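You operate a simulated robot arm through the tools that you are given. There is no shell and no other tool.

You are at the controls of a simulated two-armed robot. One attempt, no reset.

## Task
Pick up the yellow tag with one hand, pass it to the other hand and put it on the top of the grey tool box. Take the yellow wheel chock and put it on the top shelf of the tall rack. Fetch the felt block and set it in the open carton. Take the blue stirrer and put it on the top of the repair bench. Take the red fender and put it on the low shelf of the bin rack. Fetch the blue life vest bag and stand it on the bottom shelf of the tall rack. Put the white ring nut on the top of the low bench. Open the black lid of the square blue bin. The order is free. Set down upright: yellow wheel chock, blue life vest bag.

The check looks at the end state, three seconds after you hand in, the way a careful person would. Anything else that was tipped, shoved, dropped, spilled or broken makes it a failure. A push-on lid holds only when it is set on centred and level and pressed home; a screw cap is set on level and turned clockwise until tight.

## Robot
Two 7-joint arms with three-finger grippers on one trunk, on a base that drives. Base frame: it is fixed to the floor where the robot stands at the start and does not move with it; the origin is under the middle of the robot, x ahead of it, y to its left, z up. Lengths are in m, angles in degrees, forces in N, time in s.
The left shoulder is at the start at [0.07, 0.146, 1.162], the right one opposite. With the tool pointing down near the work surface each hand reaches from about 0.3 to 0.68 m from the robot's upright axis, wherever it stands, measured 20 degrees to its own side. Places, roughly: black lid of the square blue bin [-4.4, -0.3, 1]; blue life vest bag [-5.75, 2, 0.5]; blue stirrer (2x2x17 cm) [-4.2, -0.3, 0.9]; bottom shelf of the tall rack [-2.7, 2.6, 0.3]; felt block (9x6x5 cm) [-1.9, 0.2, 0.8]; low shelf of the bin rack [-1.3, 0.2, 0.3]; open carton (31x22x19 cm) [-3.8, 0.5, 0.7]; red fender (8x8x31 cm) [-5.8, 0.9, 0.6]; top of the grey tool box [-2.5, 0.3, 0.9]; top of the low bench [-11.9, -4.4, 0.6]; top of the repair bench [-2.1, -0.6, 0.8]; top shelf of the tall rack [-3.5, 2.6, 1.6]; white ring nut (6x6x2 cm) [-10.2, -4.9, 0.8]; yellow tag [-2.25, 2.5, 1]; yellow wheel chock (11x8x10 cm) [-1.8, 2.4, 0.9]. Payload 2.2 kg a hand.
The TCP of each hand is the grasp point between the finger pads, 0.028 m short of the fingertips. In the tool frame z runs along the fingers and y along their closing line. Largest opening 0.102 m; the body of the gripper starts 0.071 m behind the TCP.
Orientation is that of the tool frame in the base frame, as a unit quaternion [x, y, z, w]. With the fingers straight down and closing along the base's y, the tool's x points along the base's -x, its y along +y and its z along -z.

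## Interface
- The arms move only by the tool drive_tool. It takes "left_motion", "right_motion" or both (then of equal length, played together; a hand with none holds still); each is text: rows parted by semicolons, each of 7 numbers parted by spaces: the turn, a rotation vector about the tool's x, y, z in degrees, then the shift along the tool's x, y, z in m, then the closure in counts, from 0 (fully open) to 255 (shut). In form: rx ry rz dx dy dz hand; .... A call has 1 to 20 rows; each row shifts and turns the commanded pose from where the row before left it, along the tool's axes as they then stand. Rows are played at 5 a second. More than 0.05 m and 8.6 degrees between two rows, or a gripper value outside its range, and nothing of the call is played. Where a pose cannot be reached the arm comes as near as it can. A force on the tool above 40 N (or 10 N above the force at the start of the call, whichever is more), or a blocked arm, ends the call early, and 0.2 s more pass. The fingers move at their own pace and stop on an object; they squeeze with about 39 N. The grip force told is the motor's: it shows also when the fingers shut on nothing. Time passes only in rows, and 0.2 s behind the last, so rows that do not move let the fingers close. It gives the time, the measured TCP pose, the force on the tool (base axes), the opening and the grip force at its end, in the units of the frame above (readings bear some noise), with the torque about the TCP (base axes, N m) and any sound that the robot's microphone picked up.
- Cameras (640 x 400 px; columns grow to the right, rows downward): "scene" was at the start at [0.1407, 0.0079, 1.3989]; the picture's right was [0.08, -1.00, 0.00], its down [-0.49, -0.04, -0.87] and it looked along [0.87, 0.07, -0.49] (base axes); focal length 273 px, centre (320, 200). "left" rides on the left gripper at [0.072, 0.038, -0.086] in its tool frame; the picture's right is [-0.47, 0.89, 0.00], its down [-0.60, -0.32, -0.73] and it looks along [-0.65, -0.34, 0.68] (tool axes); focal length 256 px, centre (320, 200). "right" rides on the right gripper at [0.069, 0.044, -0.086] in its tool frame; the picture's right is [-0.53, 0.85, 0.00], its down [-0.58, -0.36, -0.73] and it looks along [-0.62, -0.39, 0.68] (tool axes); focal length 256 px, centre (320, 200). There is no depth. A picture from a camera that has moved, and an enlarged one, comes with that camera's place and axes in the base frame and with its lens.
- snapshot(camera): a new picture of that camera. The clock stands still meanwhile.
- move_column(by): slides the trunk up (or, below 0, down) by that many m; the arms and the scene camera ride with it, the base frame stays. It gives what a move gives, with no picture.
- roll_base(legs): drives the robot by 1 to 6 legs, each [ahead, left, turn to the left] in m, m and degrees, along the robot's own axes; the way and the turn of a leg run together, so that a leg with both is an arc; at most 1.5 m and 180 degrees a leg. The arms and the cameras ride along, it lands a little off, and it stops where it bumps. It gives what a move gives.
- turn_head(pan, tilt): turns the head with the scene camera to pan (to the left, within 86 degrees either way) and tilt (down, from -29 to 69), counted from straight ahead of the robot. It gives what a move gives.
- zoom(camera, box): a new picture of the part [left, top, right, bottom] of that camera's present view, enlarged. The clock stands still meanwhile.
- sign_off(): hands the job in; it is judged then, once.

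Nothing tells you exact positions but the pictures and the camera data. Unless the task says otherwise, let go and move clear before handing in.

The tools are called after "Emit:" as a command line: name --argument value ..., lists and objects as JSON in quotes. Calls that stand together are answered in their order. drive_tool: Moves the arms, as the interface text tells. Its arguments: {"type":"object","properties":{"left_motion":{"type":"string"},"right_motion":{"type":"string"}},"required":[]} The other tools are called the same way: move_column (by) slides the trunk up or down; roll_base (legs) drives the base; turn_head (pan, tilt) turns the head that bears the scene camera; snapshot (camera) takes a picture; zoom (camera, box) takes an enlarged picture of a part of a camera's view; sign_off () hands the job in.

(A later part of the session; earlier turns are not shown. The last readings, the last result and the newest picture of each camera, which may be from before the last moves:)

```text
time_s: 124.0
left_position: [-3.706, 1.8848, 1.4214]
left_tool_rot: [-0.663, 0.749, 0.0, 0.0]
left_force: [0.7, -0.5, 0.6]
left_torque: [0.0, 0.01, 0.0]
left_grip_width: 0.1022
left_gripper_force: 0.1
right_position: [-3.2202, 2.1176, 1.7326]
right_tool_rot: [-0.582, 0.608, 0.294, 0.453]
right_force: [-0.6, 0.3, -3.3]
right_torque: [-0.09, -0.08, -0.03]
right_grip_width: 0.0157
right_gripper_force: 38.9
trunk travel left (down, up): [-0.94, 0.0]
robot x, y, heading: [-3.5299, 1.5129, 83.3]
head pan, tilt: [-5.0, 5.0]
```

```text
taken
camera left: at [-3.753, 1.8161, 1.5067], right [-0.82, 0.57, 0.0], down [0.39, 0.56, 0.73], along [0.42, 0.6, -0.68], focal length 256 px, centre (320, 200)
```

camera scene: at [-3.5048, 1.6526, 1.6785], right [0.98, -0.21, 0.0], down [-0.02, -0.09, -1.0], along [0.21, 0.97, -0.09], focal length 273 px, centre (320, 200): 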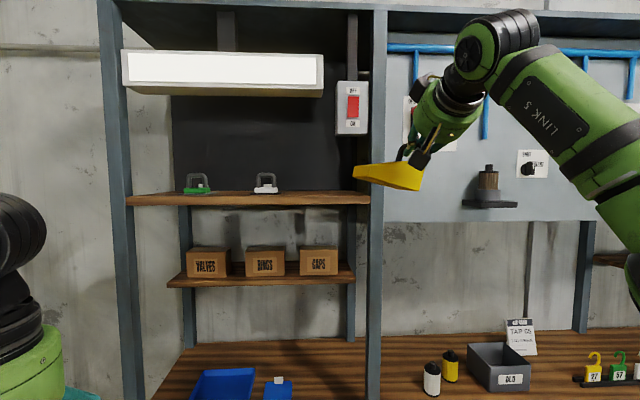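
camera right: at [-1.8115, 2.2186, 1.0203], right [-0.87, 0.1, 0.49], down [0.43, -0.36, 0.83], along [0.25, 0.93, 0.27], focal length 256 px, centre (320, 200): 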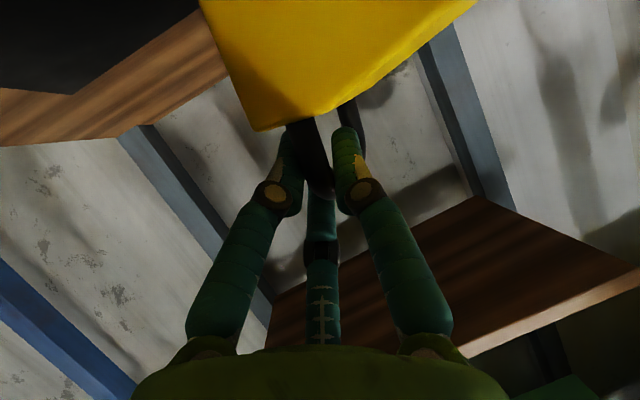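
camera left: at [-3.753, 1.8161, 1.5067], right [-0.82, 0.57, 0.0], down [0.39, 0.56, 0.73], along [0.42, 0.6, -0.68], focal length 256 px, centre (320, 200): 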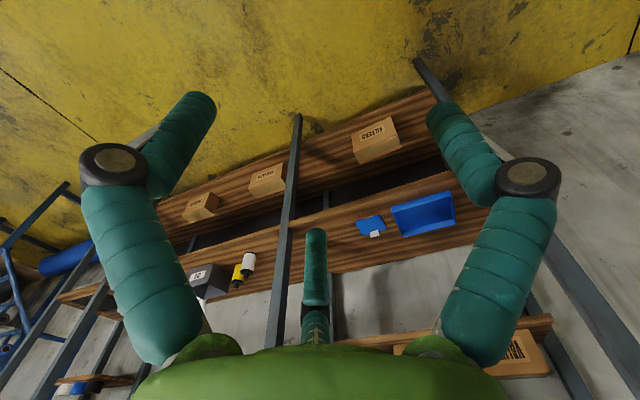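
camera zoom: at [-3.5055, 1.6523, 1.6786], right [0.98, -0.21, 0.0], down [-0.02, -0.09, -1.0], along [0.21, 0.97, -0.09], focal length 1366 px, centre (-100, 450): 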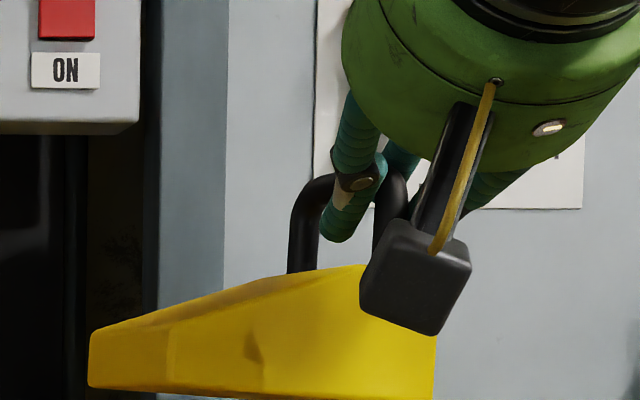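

The chock is level. I raise it 2 cm more and drive so that it comes in right of the white buckle, stopping halfway to look.

Emit:
drive_tool --right_motion "0 0 0 -0.0179 -0.0034 -0.0083 255; 0 0 0 0 0 0 255"

Emit:
roll_base --legs '[[0, 0.16, 0], [0.22, 0, 0]]'

Emit:
snapshot --camera "scene"

Emit:
snapshot --camera "right"

```text
time_s: 124.6
left_position: [-3.7079, 1.8838, 1.4217]
left_tool_rot: [-0.664, 0.748, 0.0, 0.0]
left_force: [-0.6, -0.6, 0.2]
left_torque: [-0.01, 0.02, 0.01]
left_grip_width: 0.1019
left_gripper_force: 0.1
right_position: [-3.2224, 2.1169, 1.7521]
right_tool_rot: [-0.582, 0.608, 0.294, 0.454]
right_force: [0.1, -0.1, -3.3]
right_torque: [-0.07, -0.14, 0.05]
right_grip_width: 0.0155
right_gripper_force: 38.9
trunk travel left (down, up): [-0.94, 0.0]
robot x, y, heading: [-3.5289, 1.5082, 83.1]
head pan, tilt: [-5.0, 5.0]
```

```text
time_s: 127.3
left_position: [-3.8337, 2.1114, 1.424]
left_tool_rot: [-0.662, 0.749, 0.002, 0.002]
left_force: [0.2, -0.4, 0.3]
left_torque: [0.06, -0.02, 0.0]
left_grip_width: 0.1022
left_gripper_force: 0.1
right_position: [-3.3473, 2.3424, 1.7544]
right_tool_rot: [-0.58, 0.607, 0.296, 0.456]
right_force: [-0.8, -0.8, -3.7]
right_torque: [-0.06, -0.12, 0.05]
right_grip_width: 0.0151
right_gripper_force: 38.8
trunk travel left (down, up): [-0.94, 0.0]
robot x, y, heading: [-3.6584, 1.7465, 83.1]
head pan, tilt: [-5.0, 5.0]
```

```text
taken
camera scene: at [-3.6335, 1.8792, 1.6793], right [0.98, -0.21, 0.0], down [-0.02, -0.08, -1.0], along [0.21, 0.97, -0.08], focal length 273 px, centre (320, 200)
```

scene: 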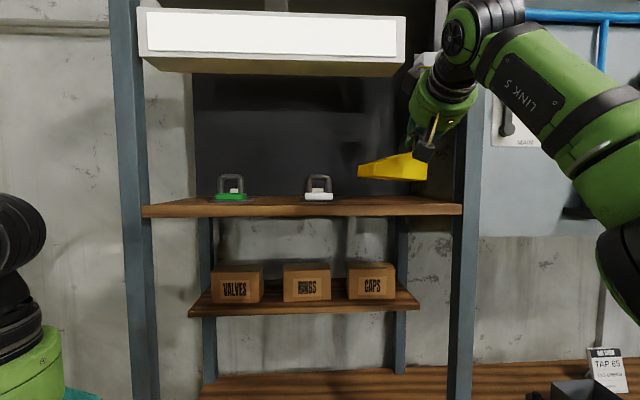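

```text
taken
camera right: at [-3.4028, 2.2435, 1.7211], right [-0.87, 0.36, 0.34], down [0.15, -0.45, 0.88], along [0.47, 0.81, 0.34], focal length 256 px, centre (320, 200)
```

right: 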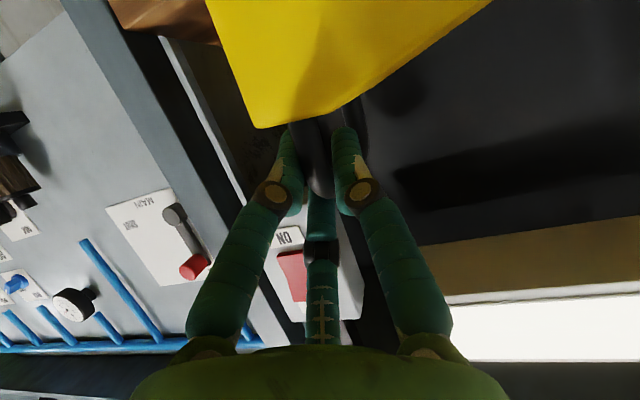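

The switch box hangs near the gripper's path (x -3.29…-3.21, bottom z≈1.79). I yaw the hand a little so the gripper keeps to the left of it, then check.

Emit:
drive_tool --right_motion "7.15 1.36 3.34 0 0 0 255; 7.15 1.36 3.34 0 0 0 255; 0 0 0 0 0 0 255"

Emit:
zoom --camera "scene" --box '[290, 80, 482, 200]'

Emit:
snapshot --camera "right"

```text
time_s: 128.1
left_position: [-3.8329, 2.1175, 1.4233]
left_tool_rot: [-0.663, 0.749, 0.0, 0.001]
left_force: [0.6, -0.4, 0.1]
left_torque: [0.0, 0.03, 0.01]
left_grip_width: 0.1022
left_gripper_force: 0.0
right_position: [-3.3454, 2.346, 1.7486]
right_tool_rot: [-0.491, 0.683, 0.229, 0.49]
right_force: [0.8, 0.4, -4.1]
right_torque: [-0.09, -0.09, -0.02]
right_grip_width: 0.0154
right_gripper_force: 38.8
right hand out of reach, approached as far as the arm can: row 2
trunk travel left (down, up): [-0.94, 0.0]
robot x, y, heading: [-3.6601, 1.7463, 82.8]
head pan, tilt: [-5.0, 5.0]
```

```text
3.33 times, centred on (386, 140) of scene
camera zoom: at [-3.6319, 1.885, 1.6787], right [0.98, -0.21, 0.0], down [-0.02, -0.08, -1.0], along [0.21, 0.97, -0.09], focal length 911 px, centre (100, 400)
```

zoom: 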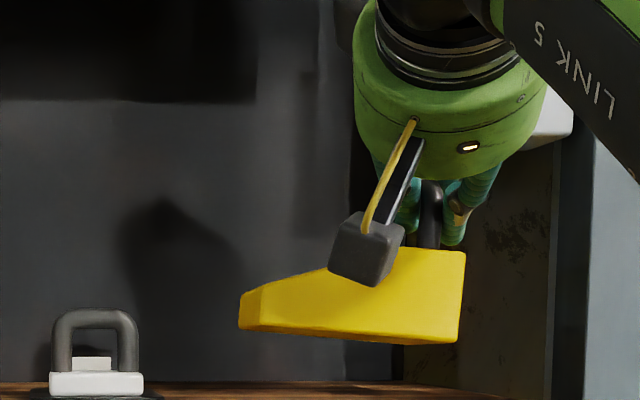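

```text
taken
camera right: at [-3.4259, 2.2643, 1.715], right [-0.73, 0.59, 0.34], down [0.02, -0.47, 0.88], along [0.68, 0.65, 0.34], focal length 256 px, centre (320, 200)
```

right: 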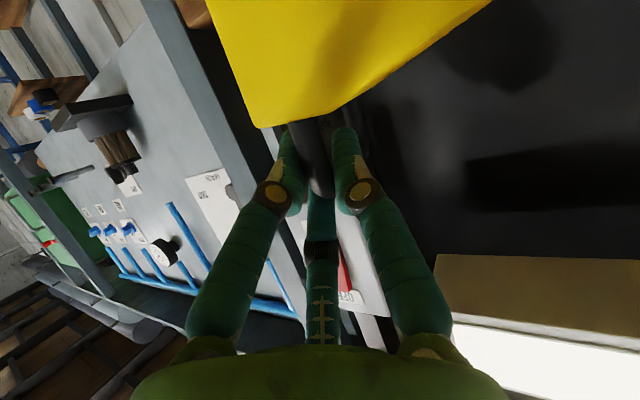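

There is about 3 cm clearance on both sides. I drive straight in, in two steps.

Emit:
roll_base --legs '[[0.11, 0, 0]]'

Emit:
snapshot --camera "scene"

Emit:
snapshot --camera "right"

```text
time_s: 129.3
left_position: [-3.8216, 2.2198, 1.424]
left_tool_rot: [-0.663, 0.749, 0.003, 0.004]
left_force: [-0.4, -1.8, 0.3]
left_torque: [0.06, 0.01, 0.01]
left_grip_width: 0.1018
left_gripper_force: 0.1
right_position: [-3.3353, 2.4449, 1.7544]
right_tool_rot: [-0.488, 0.683, 0.23, 0.493]
right_force: [-0.4, -1.4, -3.0]
right_torque: [-0.08, -0.04, 0.03]
right_grip_width: 0.0151
right_gripper_force: 38.7
trunk travel left (down, up): [-0.94, 0.0]
robot x, y, heading: [-3.6443, 1.857, 83.2]
head pan, tilt: [-5.0, 5.0]
```

```text
taken
camera scene: at [-3.6219, 1.9865, 1.6798], right [0.98, -0.21, 0.0], down [-0.02, -0.08, -1.0], along [0.21, 0.98, -0.08], focal length 273 px, centre (320, 200)
```

scene: 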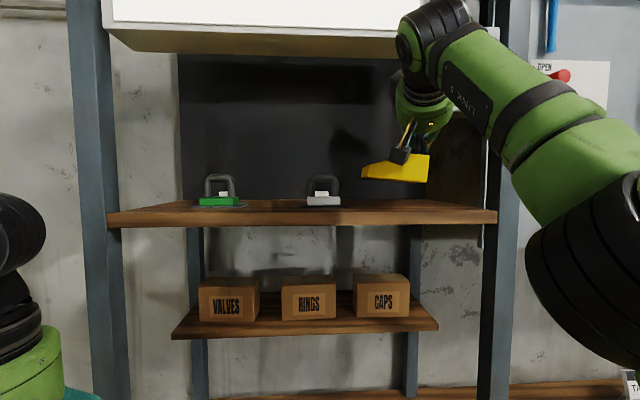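

```text
taken
camera right: at [-3.4161, 2.3649, 1.7198], right [-0.74, 0.59, 0.34], down [0.02, -0.48, 0.88], along [0.68, 0.65, 0.34], focal length 256 px, centre (320, 200)
```

right: 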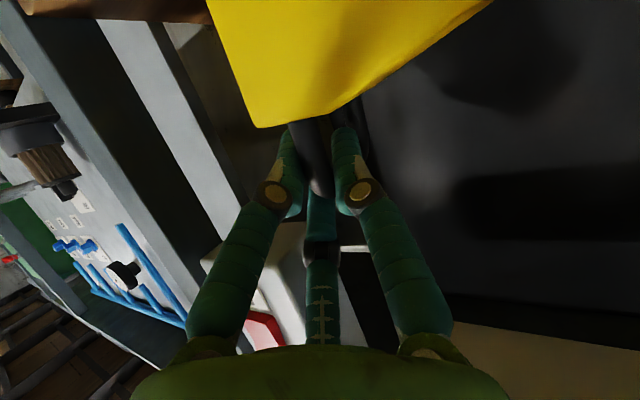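

Emit:
roll_base --legs '[[0.11, 0, 0]]'

Emit:
snapshot --camera "scene"

Emit:
zoom --camera "scene" --box '[280, 100, 520, 250]'

Emit:
snapshot --camera "right"

```text
time_s: 130.5
left_position: [-3.8082, 2.3269, 1.4249]
left_tool_rot: [-0.663, 0.749, 0.002, 0.003]
left_force: [0.5, -1.1, 0.6]
left_torque: [0.1, -0.04, -0.03]
left_grip_width: 0.1019
left_gripper_force: 0.0
right_position: [-3.3216, 2.5516, 1.7552]
right_tool_rot: [-0.488, 0.682, 0.232, 0.493]
right_force: [-0.2, -1.3, -3.0]
right_torque: [-0.13, -0.11, 0.02]
right_grip_width: 0.0151
right_gripper_force: 39.0
trunk travel left (down, up): [-0.94, 0.0]
robot x, y, heading: [-3.6294, 1.9659, 83.4]
head pan, tilt: [-5.0, 5.0]
```

```text
taken
camera scene: at [-3.6084, 2.0932, 1.6798], right [0.98, -0.21, 0.0], down [-0.02, -0.08, -1.0], along [0.21, 0.98, -0.08], focal length 273 px, centre (320, 200)
```

scene: 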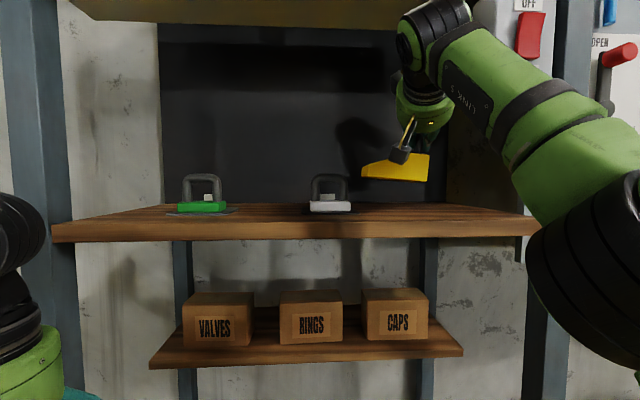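

```text
2.67 times, centred on (400, 175) of scene
camera zoom: at [-3.6084, 2.0932, 1.6798], right [0.98, -0.21, 0.0], down [-0.02, -0.08, -1.0], along [0.21, 0.98, -0.08], focal length 729 px, centre (107, 267)
```

zoom: 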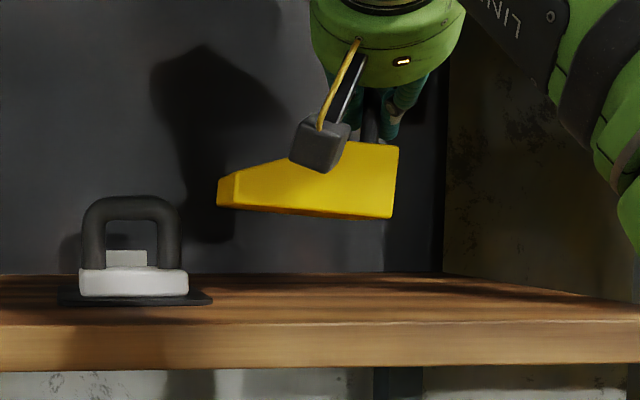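

```text
taken
camera right: at [-3.4033, 2.4714, 1.7207], right [-0.74, 0.58, 0.34], down [0.02, -0.48, 0.88], along [0.68, 0.65, 0.34], focal length 256 px, centre (320, 200)
```

right: 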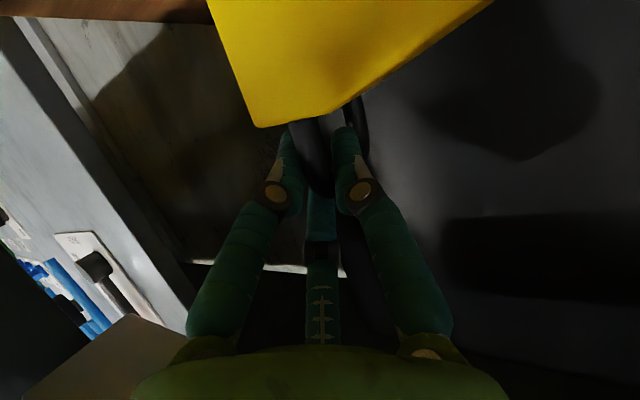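

The chock hovers about 5 cm over the shelf, close beside the buckle's pad; I shift it 1.5 cm right and lower it.

Emit:
drive_tool --right_motion "0 0 0 0 -0.014 0.005 255; 0 0 0 0.0157 0.0029 0.0071 255; 0 0 0 0.0157 0.0029 0.0071 255; 0 0 0 0 0 0 255"

Emit:
zoom --camera "scene" --box '[280, 100, 520, 250]'

```text
time_s: 131.5
left_position: [-3.8084, 2.3403, 1.4213]
left_tool_rot: [-0.663, 0.749, -0.001, 0.0]
left_force: [0.4, 0.9, -1.1]
left_torque: [-0.03, 0.01, -0.01]
left_grip_width: 0.1017
left_gripper_force: 0.1
right_position: [-3.3087, 2.5658, 1.7142]
right_tool_rot: [-0.49, 0.683, 0.228, 0.491]
right_force: [0.2, 0.1, -3.0]
right_torque: [-0.1, -0.12, -0.03]
right_grip_width: 0.0155
right_gripper_force: 38.7
trunk travel left (down, up): [-0.94, 0.0]
robot x, y, heading: [-3.6355, 1.9667, 82.9]
head pan, tilt: [-5.0, 5.0]
```

```text
2.67 times, centred on (400, 175) of scene
camera zoom: at [-3.6079, 2.1096, 1.6782], right [0.98, -0.21, 0.0], down [-0.02, -0.09, -1.0], along [0.21, 0.97, -0.09], focal length 729 px, centre (107, 267)
```

zoom: 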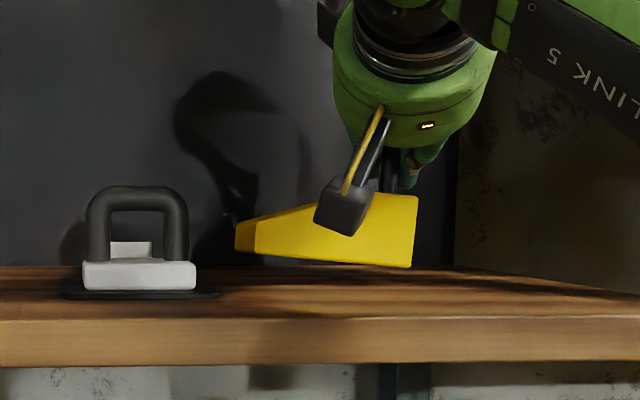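

Emit:
drive_tool --right_motion "0 0 0 0.0054 0.001 0.0024 255; 0 0 0 0.0045 0.0008 0.002 255; 0 0 0 0.0027 0.0005 0.0012 255; 0 0 0 0.0027 0.0005 0.0012 255; 0 0 0 0.0027 0.0005 0.0012 255; 0 0 0 0 0 0 255"

Emit:
zoom --camera "scene" --box '[280, 100, 520, 250]'

```text
time_s: 132.9
left_position: [-3.8105, 2.3341, 1.422]
left_tool_rot: [-0.664, 0.748, 0.001, 0.002]
left_force: [0.2, -0.6, -0.4]
left_torque: [0.03, -0.01, -0.02]
left_grip_width: 0.1017
left_gripper_force: 0.1
right_position: [-3.31, 2.5598, 1.7011]
right_tool_rot: [-0.489, 0.679, 0.233, 0.496]
right_force: [2.3, 6.5, 28.3]
right_torque: [0.44, -0.58, 0.02]
right_grip_width: 0.0154
right_gripper_force: 38.9
trunk travel left (down, up): [-0.94, 0.0]
robot x, y, heading: [-3.6292, 1.963, 83.1]
head pan, tilt: [-5.0, 5.0]
```

```text
2.67 times, centred on (400, 175) of scene
camera zoom: at [-3.61, 2.1028, 1.6792], right [0.98, -0.21, 0.0], down [-0.02, -0.08, -1.0], along [0.21, 0.97, -0.09], focal length 729 px, centre (107, 267)
```

zoom: 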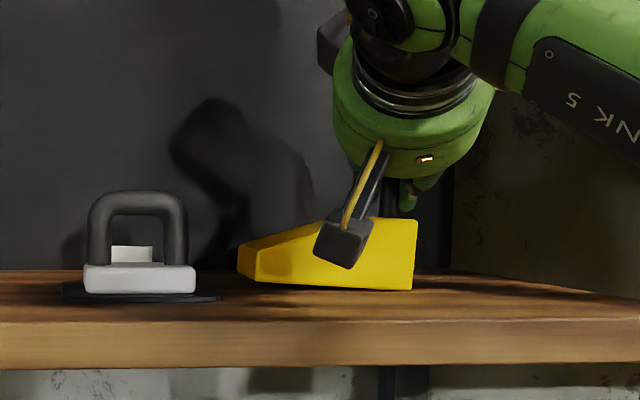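

It touches down level, clear of the buckle pad. I ease off and open, then back out along the fingers.

Emit:
drive_tool --right_motion "0 0 0 -0.0018 -0.0003 -0.0008 255; 0 0 0 0 0 0 200; 0 0 0 0 0 0 150; 0 0 0 0 0 0 60; 0 0 0 0 0 0 0; 0 0 0 0 0 0 0; 0 0 0 0 0 0 0"

Emit:
zoom --camera "scene" --box '[280, 100, 520, 250]'

Emit:
snapshot --camera "right"

```text
time_s: 134.5
left_position: [-3.8079, 2.3365, 1.4228]
left_tool_rot: [-0.663, 0.749, 0.001, 0.0]
left_force: [0.4, -0.5, -0.1]
left_torque: [-0.01, 0.02, 0.03]
left_grip_width: 0.1019
left_gripper_force: 0.0
right_position: [-3.3057, 2.5636, 1.6967]
right_tool_rot: [-0.49, 0.683, 0.229, 0.491]
right_force: [-0.5, 0.0, -0.3]
right_torque: [0.05, -0.01, 0.01]
right_grip_width: 0.1018
right_gripper_force: 0.0
trunk travel left (down, up): [-0.94, 0.0]
robot x, y, heading: [-3.635, 1.9641, 83.3]
head pan, tilt: [-5.0, 5.0]
```

```text
2.67 times, centred on (400, 175) of scene
camera zoom: at [-3.6067, 2.1057, 1.6786], right [0.98, -0.21, 0.0], down [-0.02, -0.09, -1.0], along [0.21, 0.97, -0.09], focal length 729 px, centre (107, 267)
```

zoom: 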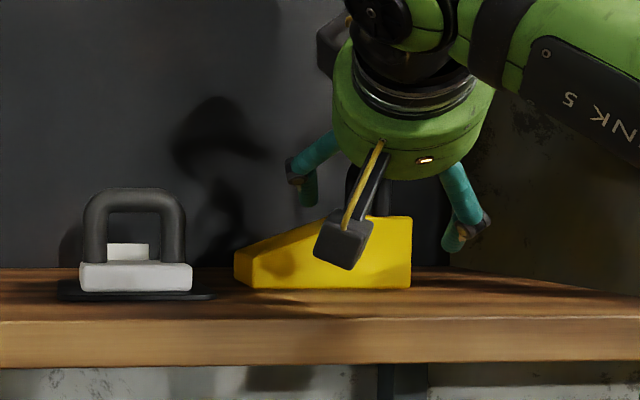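

```text
taken
camera right: at [-3.3866, 2.4826, 1.6634], right [-0.74, 0.59, 0.34], down [0.02, -0.48, 0.88], along [0.68, 0.65, 0.34], focal length 256 px, centre (320, 200)
```

right: 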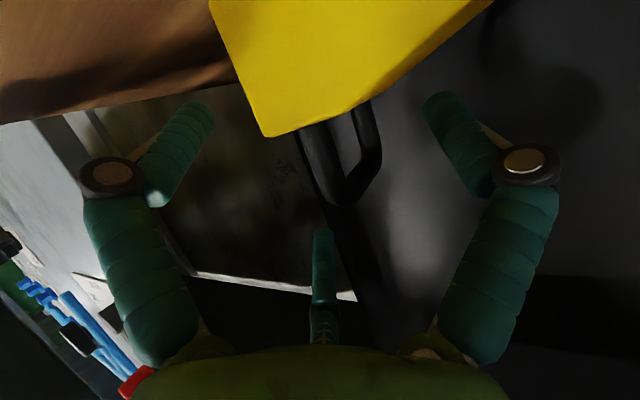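

Emit:
drive_tool --right_motion "0 0 0 0 0 -0.03 0; 0 0 0 0 0 -0.03 0; 0 0 0 0 0 -0.03 0; 0 0 0 0 0 0 0"

Emit:
roll_base --legs '[[-0.4, 0, 0]]'

Emit:
snapshot --camera "scene"

Emit:
zoom --camera "scene" --box '[280, 130, 440, 230]'

```text
time_s: 135.5
left_position: [-3.8083, 2.3362, 1.4222]
left_tool_rot: [-0.663, 0.749, 0.0, 0.001]
left_force: [0.0, -0.3, 0.1]
left_torque: [0.01, -0.01, 0.04]
left_grip_width: 0.1018
left_gripper_force: 0.0
right_position: [-3.3497, 2.4924, 1.7349]
right_tool_rot: [-0.49, 0.683, 0.229, 0.492]
right_force: [0.6, -0.2, 0.2]
right_torque: [0.01, -0.01, -0.01]
right_grip_width: 0.1018
right_gripper_force: 0.0
trunk travel left (down, up): [-0.94, 0.0]
robot x, y, heading: [-3.6306, 1.966, 83.2]
head pan, tilt: [-5.0, 5.0]
```

```text
time_s: 138.0
left_position: [-3.856, 1.9421, 1.4213]
left_tool_rot: [-0.662, 0.749, -0.001, -0.001]
left_force: [0.1, 0.7, 0.6]
left_torque: [0.01, 0.02, 0.01]
left_grip_width: 0.102
left_gripper_force: 0.0
right_position: [-3.3958, 2.0987, 1.7326]
right_tool_rot: [-0.491, 0.683, 0.229, 0.49]
right_force: [0.5, -0.2, -0.4]
right_torque: [-0.03, 0.0, -0.02]
right_grip_width: 0.102
right_gripper_force: 0.1
trunk travel left (down, up): [-0.94, 0.0]
robot x, y, heading: [-3.6805, 1.566, 83.1]
head pan, tilt: [-5.0, 5.0]
```

```text
taken
camera scene: at [-3.6549, 1.7115, 1.6782], right [0.98, -0.21, 0.0], down [-0.02, -0.09, -1.0], along [0.21, 0.97, -0.09], focal length 273 px, centre (320, 200)
```

scene: 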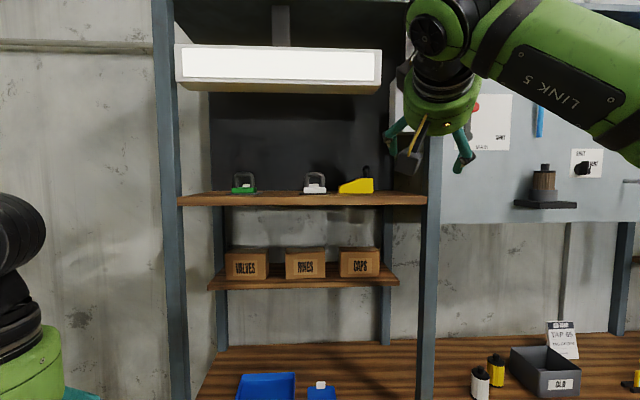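

```text
4.00 times, centred on (360, 180) of scene
camera zoom: at [-3.6549, 1.7115, 1.6782], right [0.98, -0.21, 0.0], down [-0.02, -0.09, -1.0], along [0.21, 0.97, -0.09], focal length 1093 px, centre (160, 280)
```

zoom: 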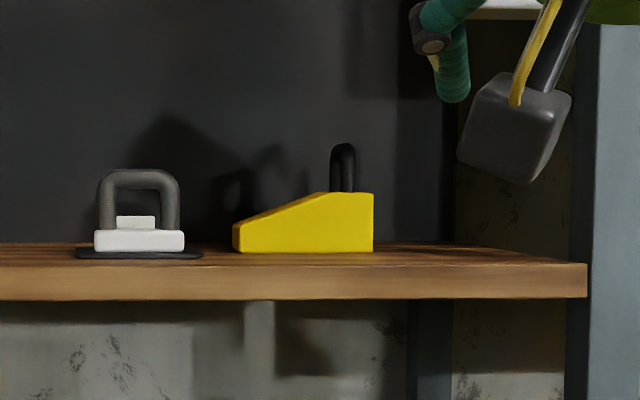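

The chock stands upright on the top shelf. Next is the yellow tag: I bring the right hand back to a neutral downward pose, lower the column and drive in front of the tags.

Emit:
drive_tool --right_motion "-2.07 6.99 -1.156 0 0 0 0; -2.07 6.99 -1.156 0 0 0 0; -2.07 6.99 -1.156 0 0 0 0; -2.07 6.99 -1.156 0 0 0 0; -2.07 6.99 -1.156 0 0 0 0; -2.07 6.99 -1.156 0 0 0 0; -2.07 6.99 -1.156 0 0 0 0; -2.07 6.99 -1.156 0 0 0 0; -2.07 6.99 -1.156 0 0 0 0; 0 0 0 0.0286 0 0.0357 0; 0 0 0 0.0286 0 0.0357 0; 0 0 0 0.0286 0 0.0357 0; 0 0 0 0.0286 0 0.0357 0; 0 0 0 0.0286 0 0.0357 0; 0 0 0 0.0286 0 0.0357 0; 0 0 0 0 0 0 0"

Emit:
move_column --by -0.24

Emit:
roll_base --legs '[[0, -1.43, -1.5]]'

Emit:
turn_head --pan 5 --tilt 35

Emit:
snapshot --camera "scene"

```text
time_s: 141.4
left_position: [-3.8569, 1.9381, 1.4223]
left_tool_rot: [-0.662, 0.749, 0.001, 0.002]
left_force: [0.3, -0.1, -0.3]
left_torque: [-0.01, -0.02, 0.0]
left_grip_width: 0.1019
left_gripper_force: 0.2
right_position: [-3.3912, 1.9854, 1.3976]
right_tool_rot: [-0.625, 0.749, 0.09, 0.2]
right_force: [0.3, 0.0, -0.1]
right_torque: [-0.02, -0.04, -0.01]
right_grip_width: 0.102
right_gripper_force: 0.1
right hand out of reach, approached as far as the arm can: row 3, 4, 5, 6, 7, 8, 9
trunk travel left (down, up): [-0.94, 0.0]
robot x, y, heading: [-3.682, 1.5668, 83.1]
head pan, tilt: [-5.0, 5.0]
```

```text
time_s: 143.9
left_position: [-3.8562, 1.9383, 1.1821]
left_tool_rot: [-0.663, 0.749, 0.001, 0.0]
left_force: [-0.5, -0.3, 0.0]
left_torque: [0.0, 0.03, 0.01]
left_grip_width: 0.1019
left_gripper_force: 0.1
right_position: [-3.3905, 1.9848, 1.1576]
right_tool_rot: [-0.626, 0.749, 0.09, 0.199]
right_force: [-0.9, -0.2, 0.8]
right_torque: [-0.02, 0.02, -0.04]
right_grip_width: 0.1019
right_gripper_force: 0.1
trunk travel left (down, up): [-0.7, 0.24]
robot x, y, heading: [-3.6784, 1.5682, 83.3]
head pan, tilt: [-5.0, 5.0]
```

```text
time_s: 151.2
left_position: [-2.3946, 1.7509, 1.1815]
left_tool_rot: [-0.656, 0.755, 0.0, 0.0]
left_force: [-0.6, 0.3, 0.4]
left_torque: [-0.03, 0.01, 0.0]
left_grip_width: 0.1019
left_gripper_force: 0.2
right_position: [-1.9269, 1.7906, 1.158]
right_tool_rot: [-0.618, 0.755, 0.088, 0.201]
right_force: [0.2, -1.1, 0.6]
right_torque: [-0.01, -0.02, -0.02]
right_grip_width: 0.102
right_gripper_force: 0.0
trunk travel left (down, up): [-0.7, 0.24]
robot x, y, heading: [-2.2266, 1.3725, 82.1]
head pan, tilt: [-5.0, 5.0]
```

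```text
time_s: 152.1
left_position: [-2.3938, 1.7516, 1.1818]
left_tool_rot: [-0.656, 0.755, 0.001, 0.0]
left_force: [0.4, -0.7, -0.4]
left_torque: [-0.02, -0.01, 0.02]
left_grip_width: 0.1019
left_gripper_force: 0.1
right_position: [-1.9291, 1.7893, 1.1571]
right_tool_rot: [-0.619, 0.755, 0.088, 0.199]
right_force: [-0.2, -0.6, 1.2]
right_torque: [-0.01, -0.04, -0.01]
right_grip_width: 0.1019
right_gripper_force: 0.0
trunk travel left (down, up): [-0.7, 0.24]
robot x, y, heading: [-2.225, 1.3788, 82.0]
head pan, tilt: [5.0, 35.0]
```

```text
taken
camera scene: at [-2.2133, 1.5144, 1.3905], right [1.0, -0.05, 0.0], down [-0.03, -0.57, -0.82], along [0.04, 0.82, -0.57], focal length 273 px, centre (320, 200)
```

scene: 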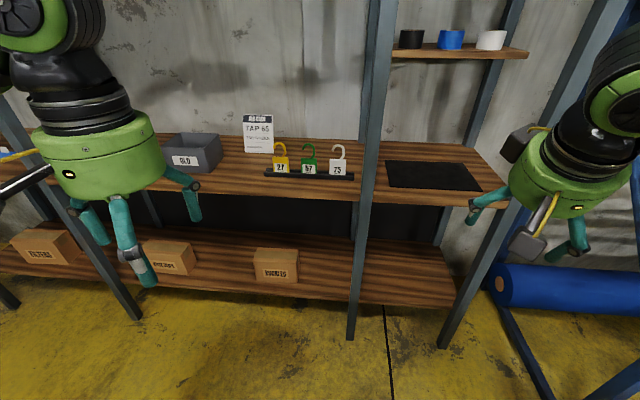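

Emit:
zoom --camera "scene" --box '[240, 110, 368, 190]'

Emit:
snapshot --camera "left"

```text
5.00 times, centred on (304, 150) of scene
camera zoom: at [-2.2133, 1.5144, 1.3905], right [1.0, -0.05, 0.0], down [-0.03, -0.57, -0.82], along [0.04, 0.82, -0.57], focal length 1366 px, centre (400, 450)
```

zoom: 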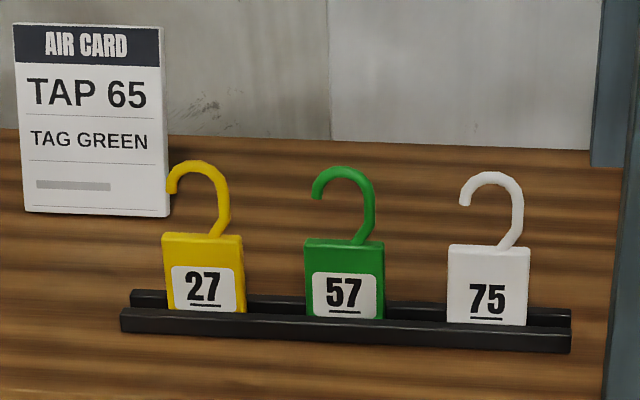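

```text
taken
camera left: at [-2.4417, 1.6841, 1.2671], right [-0.81, 0.58, 0.0], down [0.4, 0.55, 0.73], along [0.43, 0.59, -0.68], focal length 256 px, centre (320, 200)
```

left: 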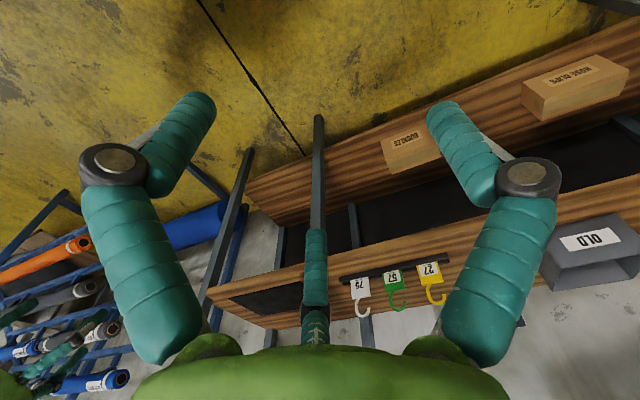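

The yellow tag (27) sits at about (-2.306, 2.376), its body from z≈0.91 to 0.974 with the hook on top. I pull the right hand out of the way and drive forward so the left hand can take the tag across its width.

Emit:
drive_tool --right_motion "0 0 0 0.036 -0.0197 -0.0138 0; 0 0 0 0.036 -0.0197 -0.0138 0; 0 0 0 0.036 -0.0197 -0.0138 0; 0 0 0 0 0 0 0" --left_motion "0 0 0 0 0 0 50; 0 0 0 0 0 0 50; 0 0 0 0 0 0 50; 0 0 0 0 0 0 50"

Emit:
roll_base --legs '[[0.45, 0, 0]]'

Emit:
snapshot --camera "scene"

Emit:
snapshot --camera "left"

```text
time_s: 153.1
left_position: [-2.3925, 1.7528, 1.1822]
left_tool_rot: [-0.657, 0.754, 0.001, 0.0]
left_force: [-0.2, 0.2, 0.2]
left_torque: [-0.04, -0.02, -0.01]
left_grip_width: 0.082
left_gripper_force: 0.1
right_position: [-1.896, 1.6642, 1.1553]
right_tool_rot: [-0.619, 0.755, 0.087, 0.199]
right_force: [-0.2, 0.1, -0.2]
right_torque: [0.02, -0.03, -0.01]
right_grip_width: 0.1019
right_gripper_force: 0.2
trunk travel left (down, up): [-0.7, 0.24]
robot x, y, heading: [-2.2285, 1.3789, 81.9]
head pan, tilt: [5.0, 35.0]
```

```text
time_s: 155.9
left_position: [-2.3387, 2.1984, 1.1831]
left_tool_rot: [-0.662, 0.75, 0.0, 0.001]
left_force: [0.6, -0.7, 0.0]
left_torque: [0.0, 0.03, -0.02]
left_grip_width: 0.082
left_gripper_force: 0.0
right_position: [-1.8403, 2.1181, 1.1578]
right_tool_rot: [-0.624, 0.75, 0.089, 0.199]
right_force: [-0.3, -0.1, 0.5]
right_torque: [-0.02, -0.04, 0.03]
right_grip_width: 0.1021
right_gripper_force: 0.1
trunk travel left (down, up): [-0.7, 0.24]
robot x, y, heading: [-2.1675, 1.8312, 82.5]
head pan, tilt: [5.0, 35.0]
```

```text
taken
camera scene: at [-2.1553, 1.965, 1.3906], right [1.0, -0.04, 0.0], down [-0.02, -0.57, -0.82], along [0.03, 0.82, -0.57], focal length 273 px, centre (320, 200)
```

scene: 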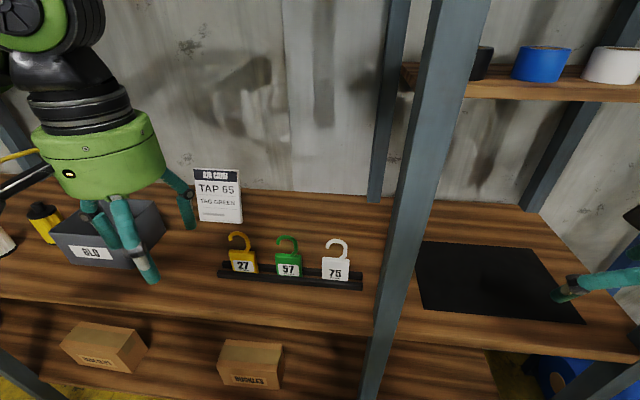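

```text
taken
camera left: at [-2.3862, 2.1314, 1.2674], right [-0.82, 0.57, 0.0], down [0.39, 0.56, 0.73], along [0.42, 0.6, -0.68], focal length 256 px, centre (320, 200)
```

left: 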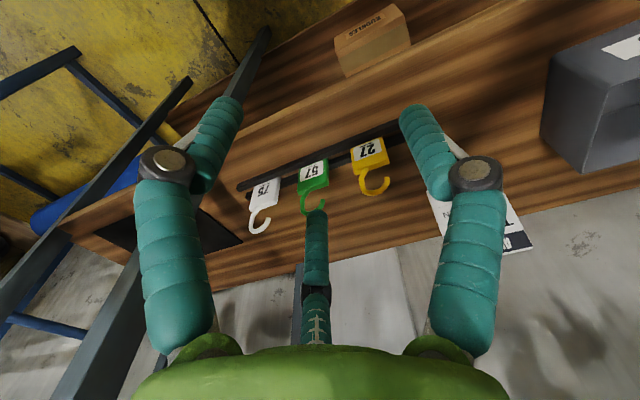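

Emit:
zoom --camera "scene" --box '[200, 215, 296, 275]'

Emit:
zoom --camera "left" --box '[280, 110, 440, 210]'

```text
6.67 times, centred on (248, 245) of scene
camera zoom: at [-2.1553, 1.965, 1.3906], right [1.0, -0.04, 0.0], down [-0.02, -0.57, -0.82], along [0.03, 0.82, -0.57], focal length 1822 px, centre (800, -100)
```

zoom: 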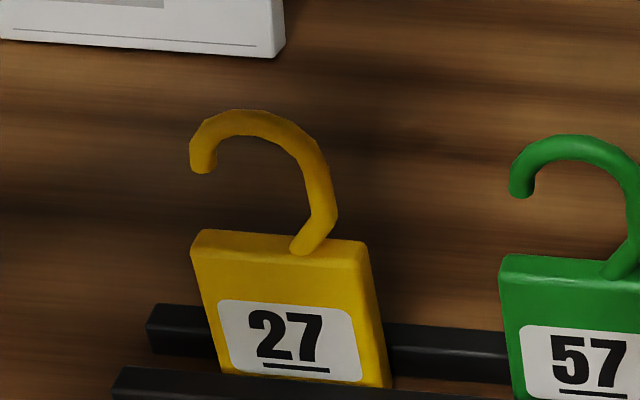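

```text
4.00 times, centred on (360, 160) of left
camera zoom: at [-2.3862, 2.1314, 1.2674], right [-0.82, 0.57, 0.0], down [0.39, 0.56, 0.73], along [0.42, 0.6, -0.68], focal length 1024 px, centre (160, 360)
```

zoom: 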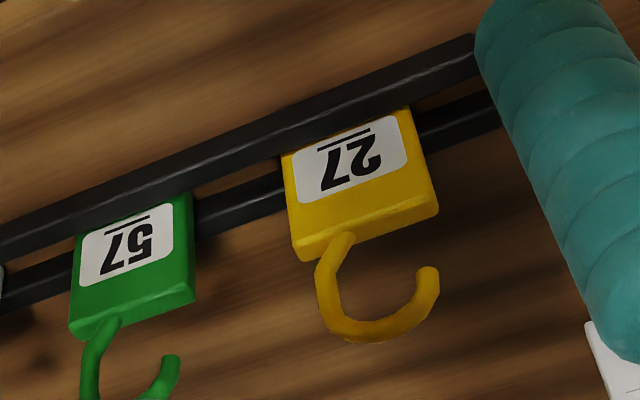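

I now have the tag top centre at about (-2.3045, 2.387, 0.963). I move the left hand above it, then check.

Emit:
drive_tool --left_motion "0 0 0 -0.0383 -0.0019 0.0166 50; 0 0 0 -0.0383 -0.0019 0.0166 50; 0 0 0 -0.0383 -0.0019 0.0166 50; 0 0 0 -0.0383 -0.0019 0.0166 50; 0 0 0 -0.0383 -0.0019 0.0166 50; 0 0 0 0 0 0 50"

Emit:
snapshot --camera "left"

Emit:
zoom --camera "scene" --box '[170, 150, 330, 250]'

```text
time_s: 157.3
left_position: [-2.3058, 2.3871, 1.1021]
left_tool_rot: [-0.662, 0.75, 0.0, 0.001]
left_force: [0.5, 0.0, 0.0]
left_torque: [0.0, 0.01, 0.02]
left_grip_width: 0.0818
left_gripper_force: 0.0
right_position: [-1.8412, 2.1189, 1.1577]
right_tool_rot: [-0.624, 0.75, 0.089, 0.199]
right_force: [0.1, 0.0, 0.9]
right_torque: [0.01, 0.0, 0.0]
right_grip_width: 0.1018
right_gripper_force: 0.0
trunk travel left (down, up): [-0.7, 0.24]
robot x, y, heading: [-2.1665, 1.8316, 82.7]
head pan, tilt: [5.0, 35.0]
```

```text
taken
camera left: at [-2.3536, 2.3182, 1.1858], right [-0.82, 0.57, 0.0], down [0.39, 0.56, 0.73], along [0.42, 0.6, -0.68], focal length 256 px, centre (320, 200)
```

left: 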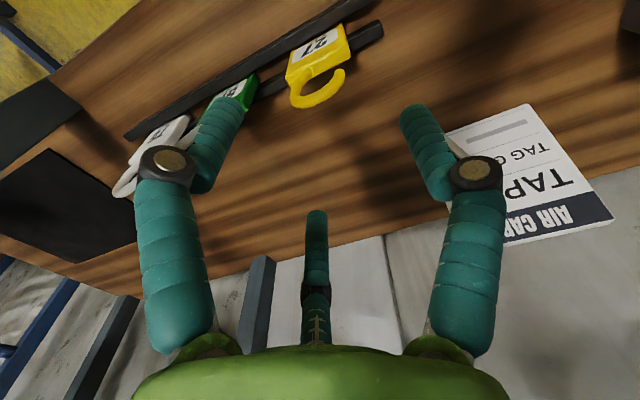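

```text
4.00 times, centred on (250, 200) of scene
camera zoom: at [-2.1557, 1.9649, 1.3906], right [1.0, -0.04, 0.0], down [-0.02, -0.57, -0.82], along [0.03, 0.82, -0.57], focal length 1093 px, centre (600, 200)
```

zoom: 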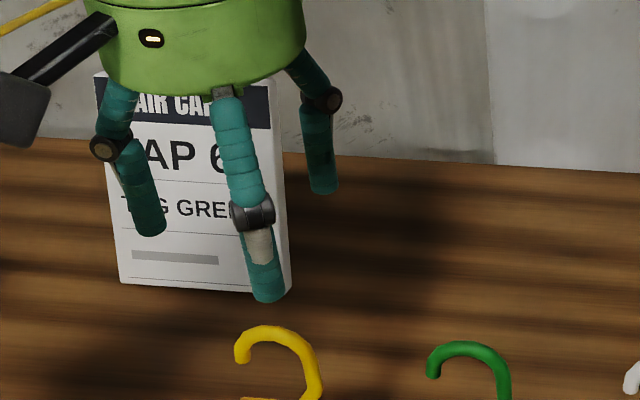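

The tag is right under the left hand. I lower over it.

Emit:
drive_tool --left_motion "0 0 0 0 0 0.035 50; 0 0 0 0 0 0.035 50; 0 0 0 0 0 0.035 50; 0 0 0 0 0 0.035 50; 0 0 0 0 0 0 50"

Emit:
snapshot --camera "left"

Emit:
zoom --camera "scene" --box '[170, 180, 330, 280]'

```text
time_s: 158.5
left_position: [-2.3063, 2.3901, 0.9585]
left_tool_rot: [-0.661, 0.75, 0.001, 0.001]
left_force: [0.3, 0.0, 0.6]
left_torque: [0.02, -0.01, 0.03]
left_grip_width: 0.0823
left_gripper_force: 0.0
right_position: [-1.8401, 2.1188, 1.1554]
right_tool_rot: [-0.625, 0.75, 0.089, 0.199]
right_force: [-0.6, 0.6, -0.7]
right_torque: [0.06, 0.01, 0.01]
right_grip_width: 0.102
right_gripper_force: 0.0
trunk travel left (down, up): [-0.7, 0.24]
robot x, y, heading: [-2.1614, 1.8321, 82.7]
head pan, tilt: [5.0, 35.0]
```

```text
taken
camera left: at [-2.3536, 2.3214, 1.0432], right [-0.82, 0.57, 0.0], down [0.39, 0.56, 0.73], along [0.42, 0.6, -0.68], focal length 256 px, centre (320, 200)
```

left: 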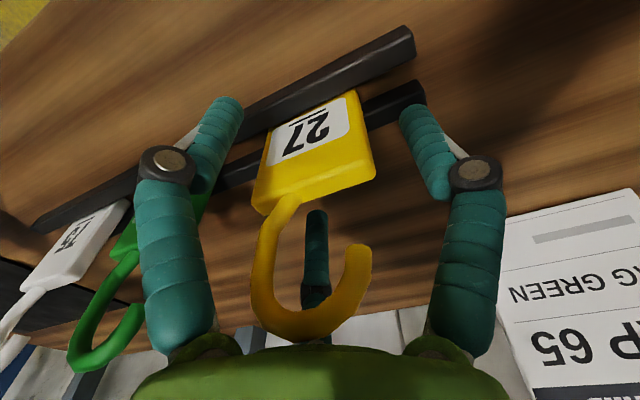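

```text
4.00 times, centred on (250, 230) of scene
camera zoom: at [-2.1551, 1.9654, 1.3905], right [1.0, -0.04, 0.0], down [-0.02, -0.57, -0.82], along [0.03, 0.82, -0.57], focal length 1093 px, centre (600, 80)
```

zoom: 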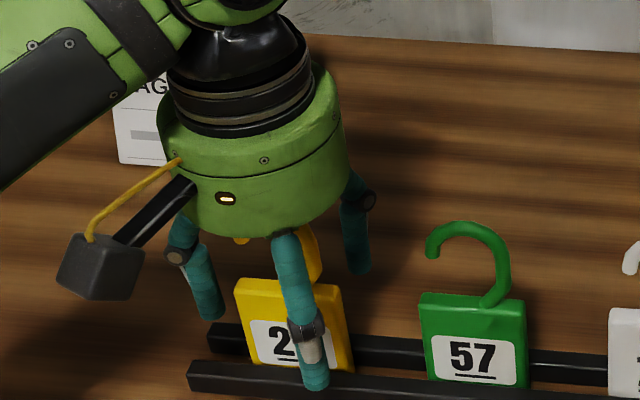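

Emit:
drive_tool --left_motion "0 0 0 0 0 0 100; 0 0 0 0 0 0 140; 0 0 0 0 0 0 200; 0 0 0 0 0 0 255; 0 0 0 0 0 0 255; 0 0 0 0 0 0 255"

Emit:
snapshot --camera "left"

Emit:
drive_tool --left_motion "0 0 0 0 0 -0.02 255; 0 0 0 0 0 -0.03 255; 0 0 0 0 0 -0.03 255; 0 0 0 0 0 0 255"

Emit:
snapshot --camera "left"

Emit:
zoom --camera "scene" --box '[170, 150, 330, 250]'

```text
time_s: 159.9
left_position: [-2.3062, 2.3895, 0.9588]
left_tool_rot: [-0.661, 0.751, 0.0, 0.001]
left_force: [-1.1, 5.4, 3.3]
left_torque: [0.09, -0.1, -2.04]
left_grip_width: 0.0317
left_gripper_force: 39.2
right_position: [-1.838, 2.1204, 1.1572]
right_tool_rot: [-0.624, 0.75, 0.09, 0.199]
right_force: [1.2, -0.4, 0.4]
right_torque: [-0.02, -0.02, 0.0]
right_grip_width: 0.102
right_gripper_force: 0.1
trunk travel left (down, up): [-0.7, 0.24]
robot x, y, heading: [-2.1641, 1.828, 82.9]
head pan, tilt: [5.0, 35.0]
```

```text
taken
camera left: at [-2.3537, 2.3226, 1.0432], right [-0.82, 0.58, 0.0], down [0.39, 0.56, 0.73], along [0.42, 0.6, -0.68], focal length 256 px, centre (320, 200)
```

left: 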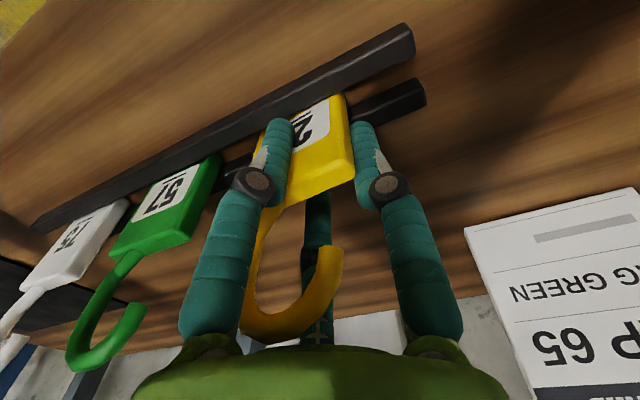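

```text
time_s: 160.9
left_position: [-2.3059, 2.3891, 1.0428]
left_tool_rot: [-0.661, 0.75, 0.001, 0.001]
left_force: [0.8, 0.9, -0.1]
left_torque: [-0.01, -0.02, 0.01]
left_grip_width: 0.0178
left_gripper_force: 39.3
right_position: [-1.8403, 2.1193, 1.1571]
right_tool_rot: [-0.624, 0.75, 0.09, 0.199]
right_force: [0.6, 0.2, 0.7]
right_torque: [0.0, -0.01, 0.0]
right_grip_width: 0.1021
right_gripper_force: 0.1
trunk travel left (down, up): [-0.7, 0.24]
robot x, y, heading: [-2.163, 1.8301, 82.7]
head pan, tilt: [5.0, 35.0]
```

```text
taken
camera left: at [-2.3537, 2.3211, 1.1272], right [-0.82, 0.57, 0.0], down [0.39, 0.56, 0.73], along [0.42, 0.6, -0.68], focal length 256 px, centre (320, 200)
```

left: 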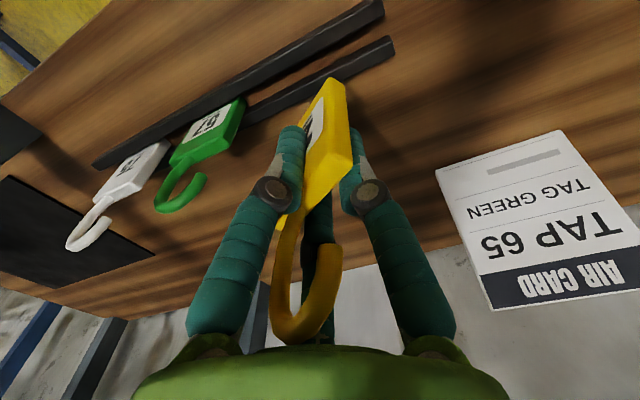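

```text
4.00 times, centred on (250, 200) of scene
camera zoom: at [-2.1555, 1.9656, 1.3905], right [1.0, -0.04, 0.0], down [-0.02, -0.57, -0.82], along [0.03, 0.82, -0.57], focal length 1093 px, centre (600, 200)
```

zoom: 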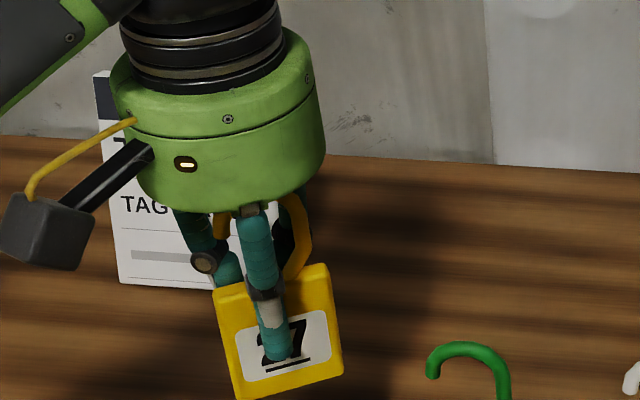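

The grip width (1.8 cm) shows the tag twisted and is now held across its faces; it's firmly out of the rail. I look closely at how the fingers hold it.

Emit:
zoom --camera "left" --box '[220, 60, 420, 360]'

Emit:
zoom --camera "scene" --box '[200, 190, 264, 250]'

Emit:
snapshot --camera "right"

```text
1.33 times, centred on (320, 210) of left
camera zoom: at [-2.3537, 2.3211, 1.1272], right [-0.82, 0.57, 0.0], down [0.39, 0.56, 0.73], along [0.42, 0.6, -0.68], focal length 341 px, centre (320, 187)
```

zoom: 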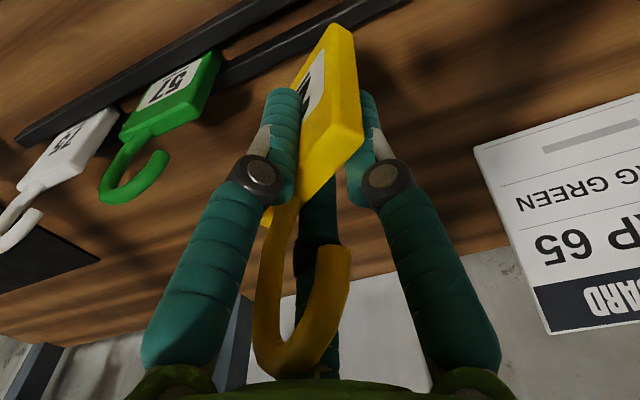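

```text
6.67 times, centred on (232, 220) of scene
camera zoom: at [-2.1555, 1.9656, 1.3905], right [1.0, -0.04, 0.0], down [-0.02, -0.57, -0.82], along [0.03, 0.82, -0.57], focal length 1822 px, centre (907, 67)
```

zoom: 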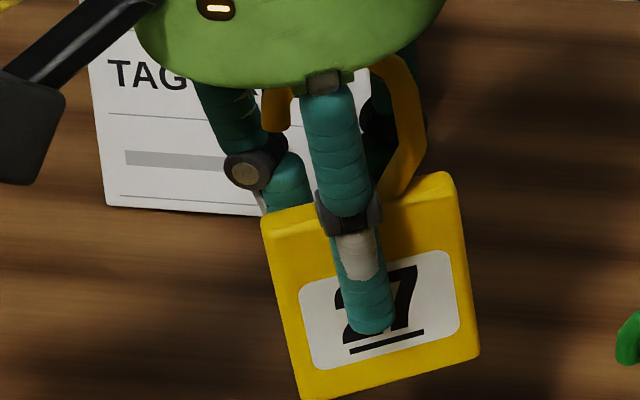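

```text
taken
camera right: at [-1.9088, 2.0333, 1.2012], right [-0.75, 0.65, 0.12], down [0.3, 0.16, 0.94], along [0.59, 0.74, -0.32], focal length 256 px, centre (320, 200)
```

right: 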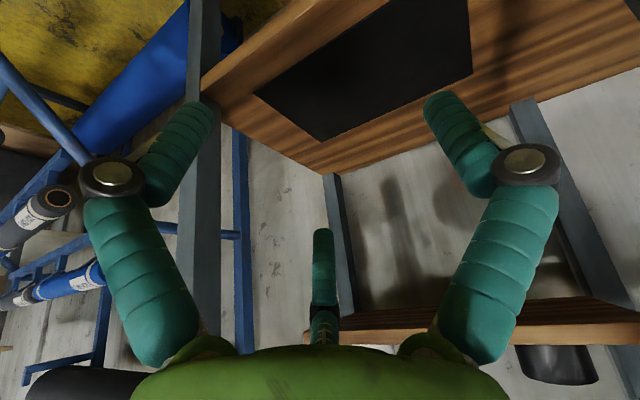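

The tag is clamped between one finger on its face and two behind, so the gripper really works like a three-jaw. I lift, back away from the rack and set up a facing-hands handover.

Emit:
drive_tool --left_motion "0 0 0 0 0 -0.03 255; 0 0 0 0 0 -0.03 255; 0 0 0 0 0 0 255"

Emit:
roll_base --legs '[[-0.42, 0, 0]]'

Emit:
snapshot --camera "scene"

```text
time_s: 161.7
left_position: [-2.3058, 2.3885, 1.0987]
left_tool_rot: [-0.661, 0.75, -0.001, -0.001]
left_force: [-0.5, 0.4, -0.6]
left_torque: [-0.01, 0.05, -0.02]
left_grip_width: 0.0178
left_gripper_force: 39.2
right_position: [-1.8408, 2.1195, 1.1566]
right_tool_rot: [-0.624, 0.75, 0.09, 0.199]
right_force: [-0.3, 0.0, -0.1]
right_torque: [-0.03, -0.03, 0.06]
right_grip_width: 0.102
right_gripper_force: 0.1
trunk travel left (down, up): [-0.7, 0.24]
robot x, y, heading: [-2.1626, 1.8287, 82.7]
head pan, tilt: [5.0, 35.0]
```

```text
time_s: 164.3
left_position: [-2.3607, 1.9711, 1.0984]
left_tool_rot: [-0.663, 0.749, 0.001, 0.0]
left_force: [-0.6, -0.5, -0.5]
left_torque: [-0.04, -0.01, -0.01]
left_grip_width: 0.0177
left_gripper_force: 38.8
right_position: [-1.8932, 1.7033, 1.1562]
right_tool_rot: [-0.626, 0.749, 0.089, 0.199]
right_force: [0.1, 0.2, -0.3]
right_torque: [0.01, -0.01, -0.01]
right_grip_width: 0.1022
right_gripper_force: 0.1
trunk travel left (down, up): [-0.7, 0.24]
robot x, y, heading: [-2.2156, 1.4065, 82.9]
head pan, tilt: [5.0, 35.0]
```

```text
taken
camera scene: at [-2.2073, 1.5488, 1.3903], right [1.0, -0.03, 0.0], down [-0.02, -0.57, -0.82], along [0.03, 0.82, -0.57], focal length 273 px, centre (320, 200)
```

scene: 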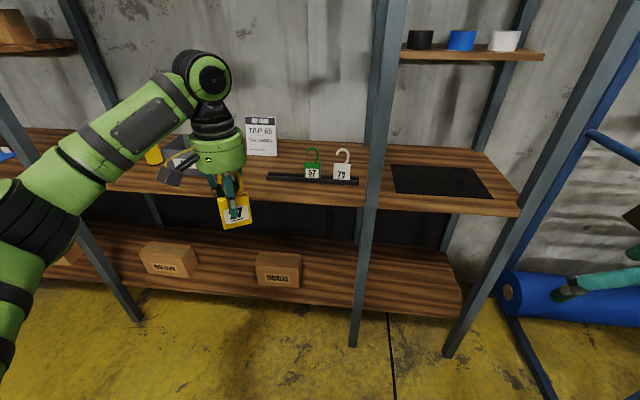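

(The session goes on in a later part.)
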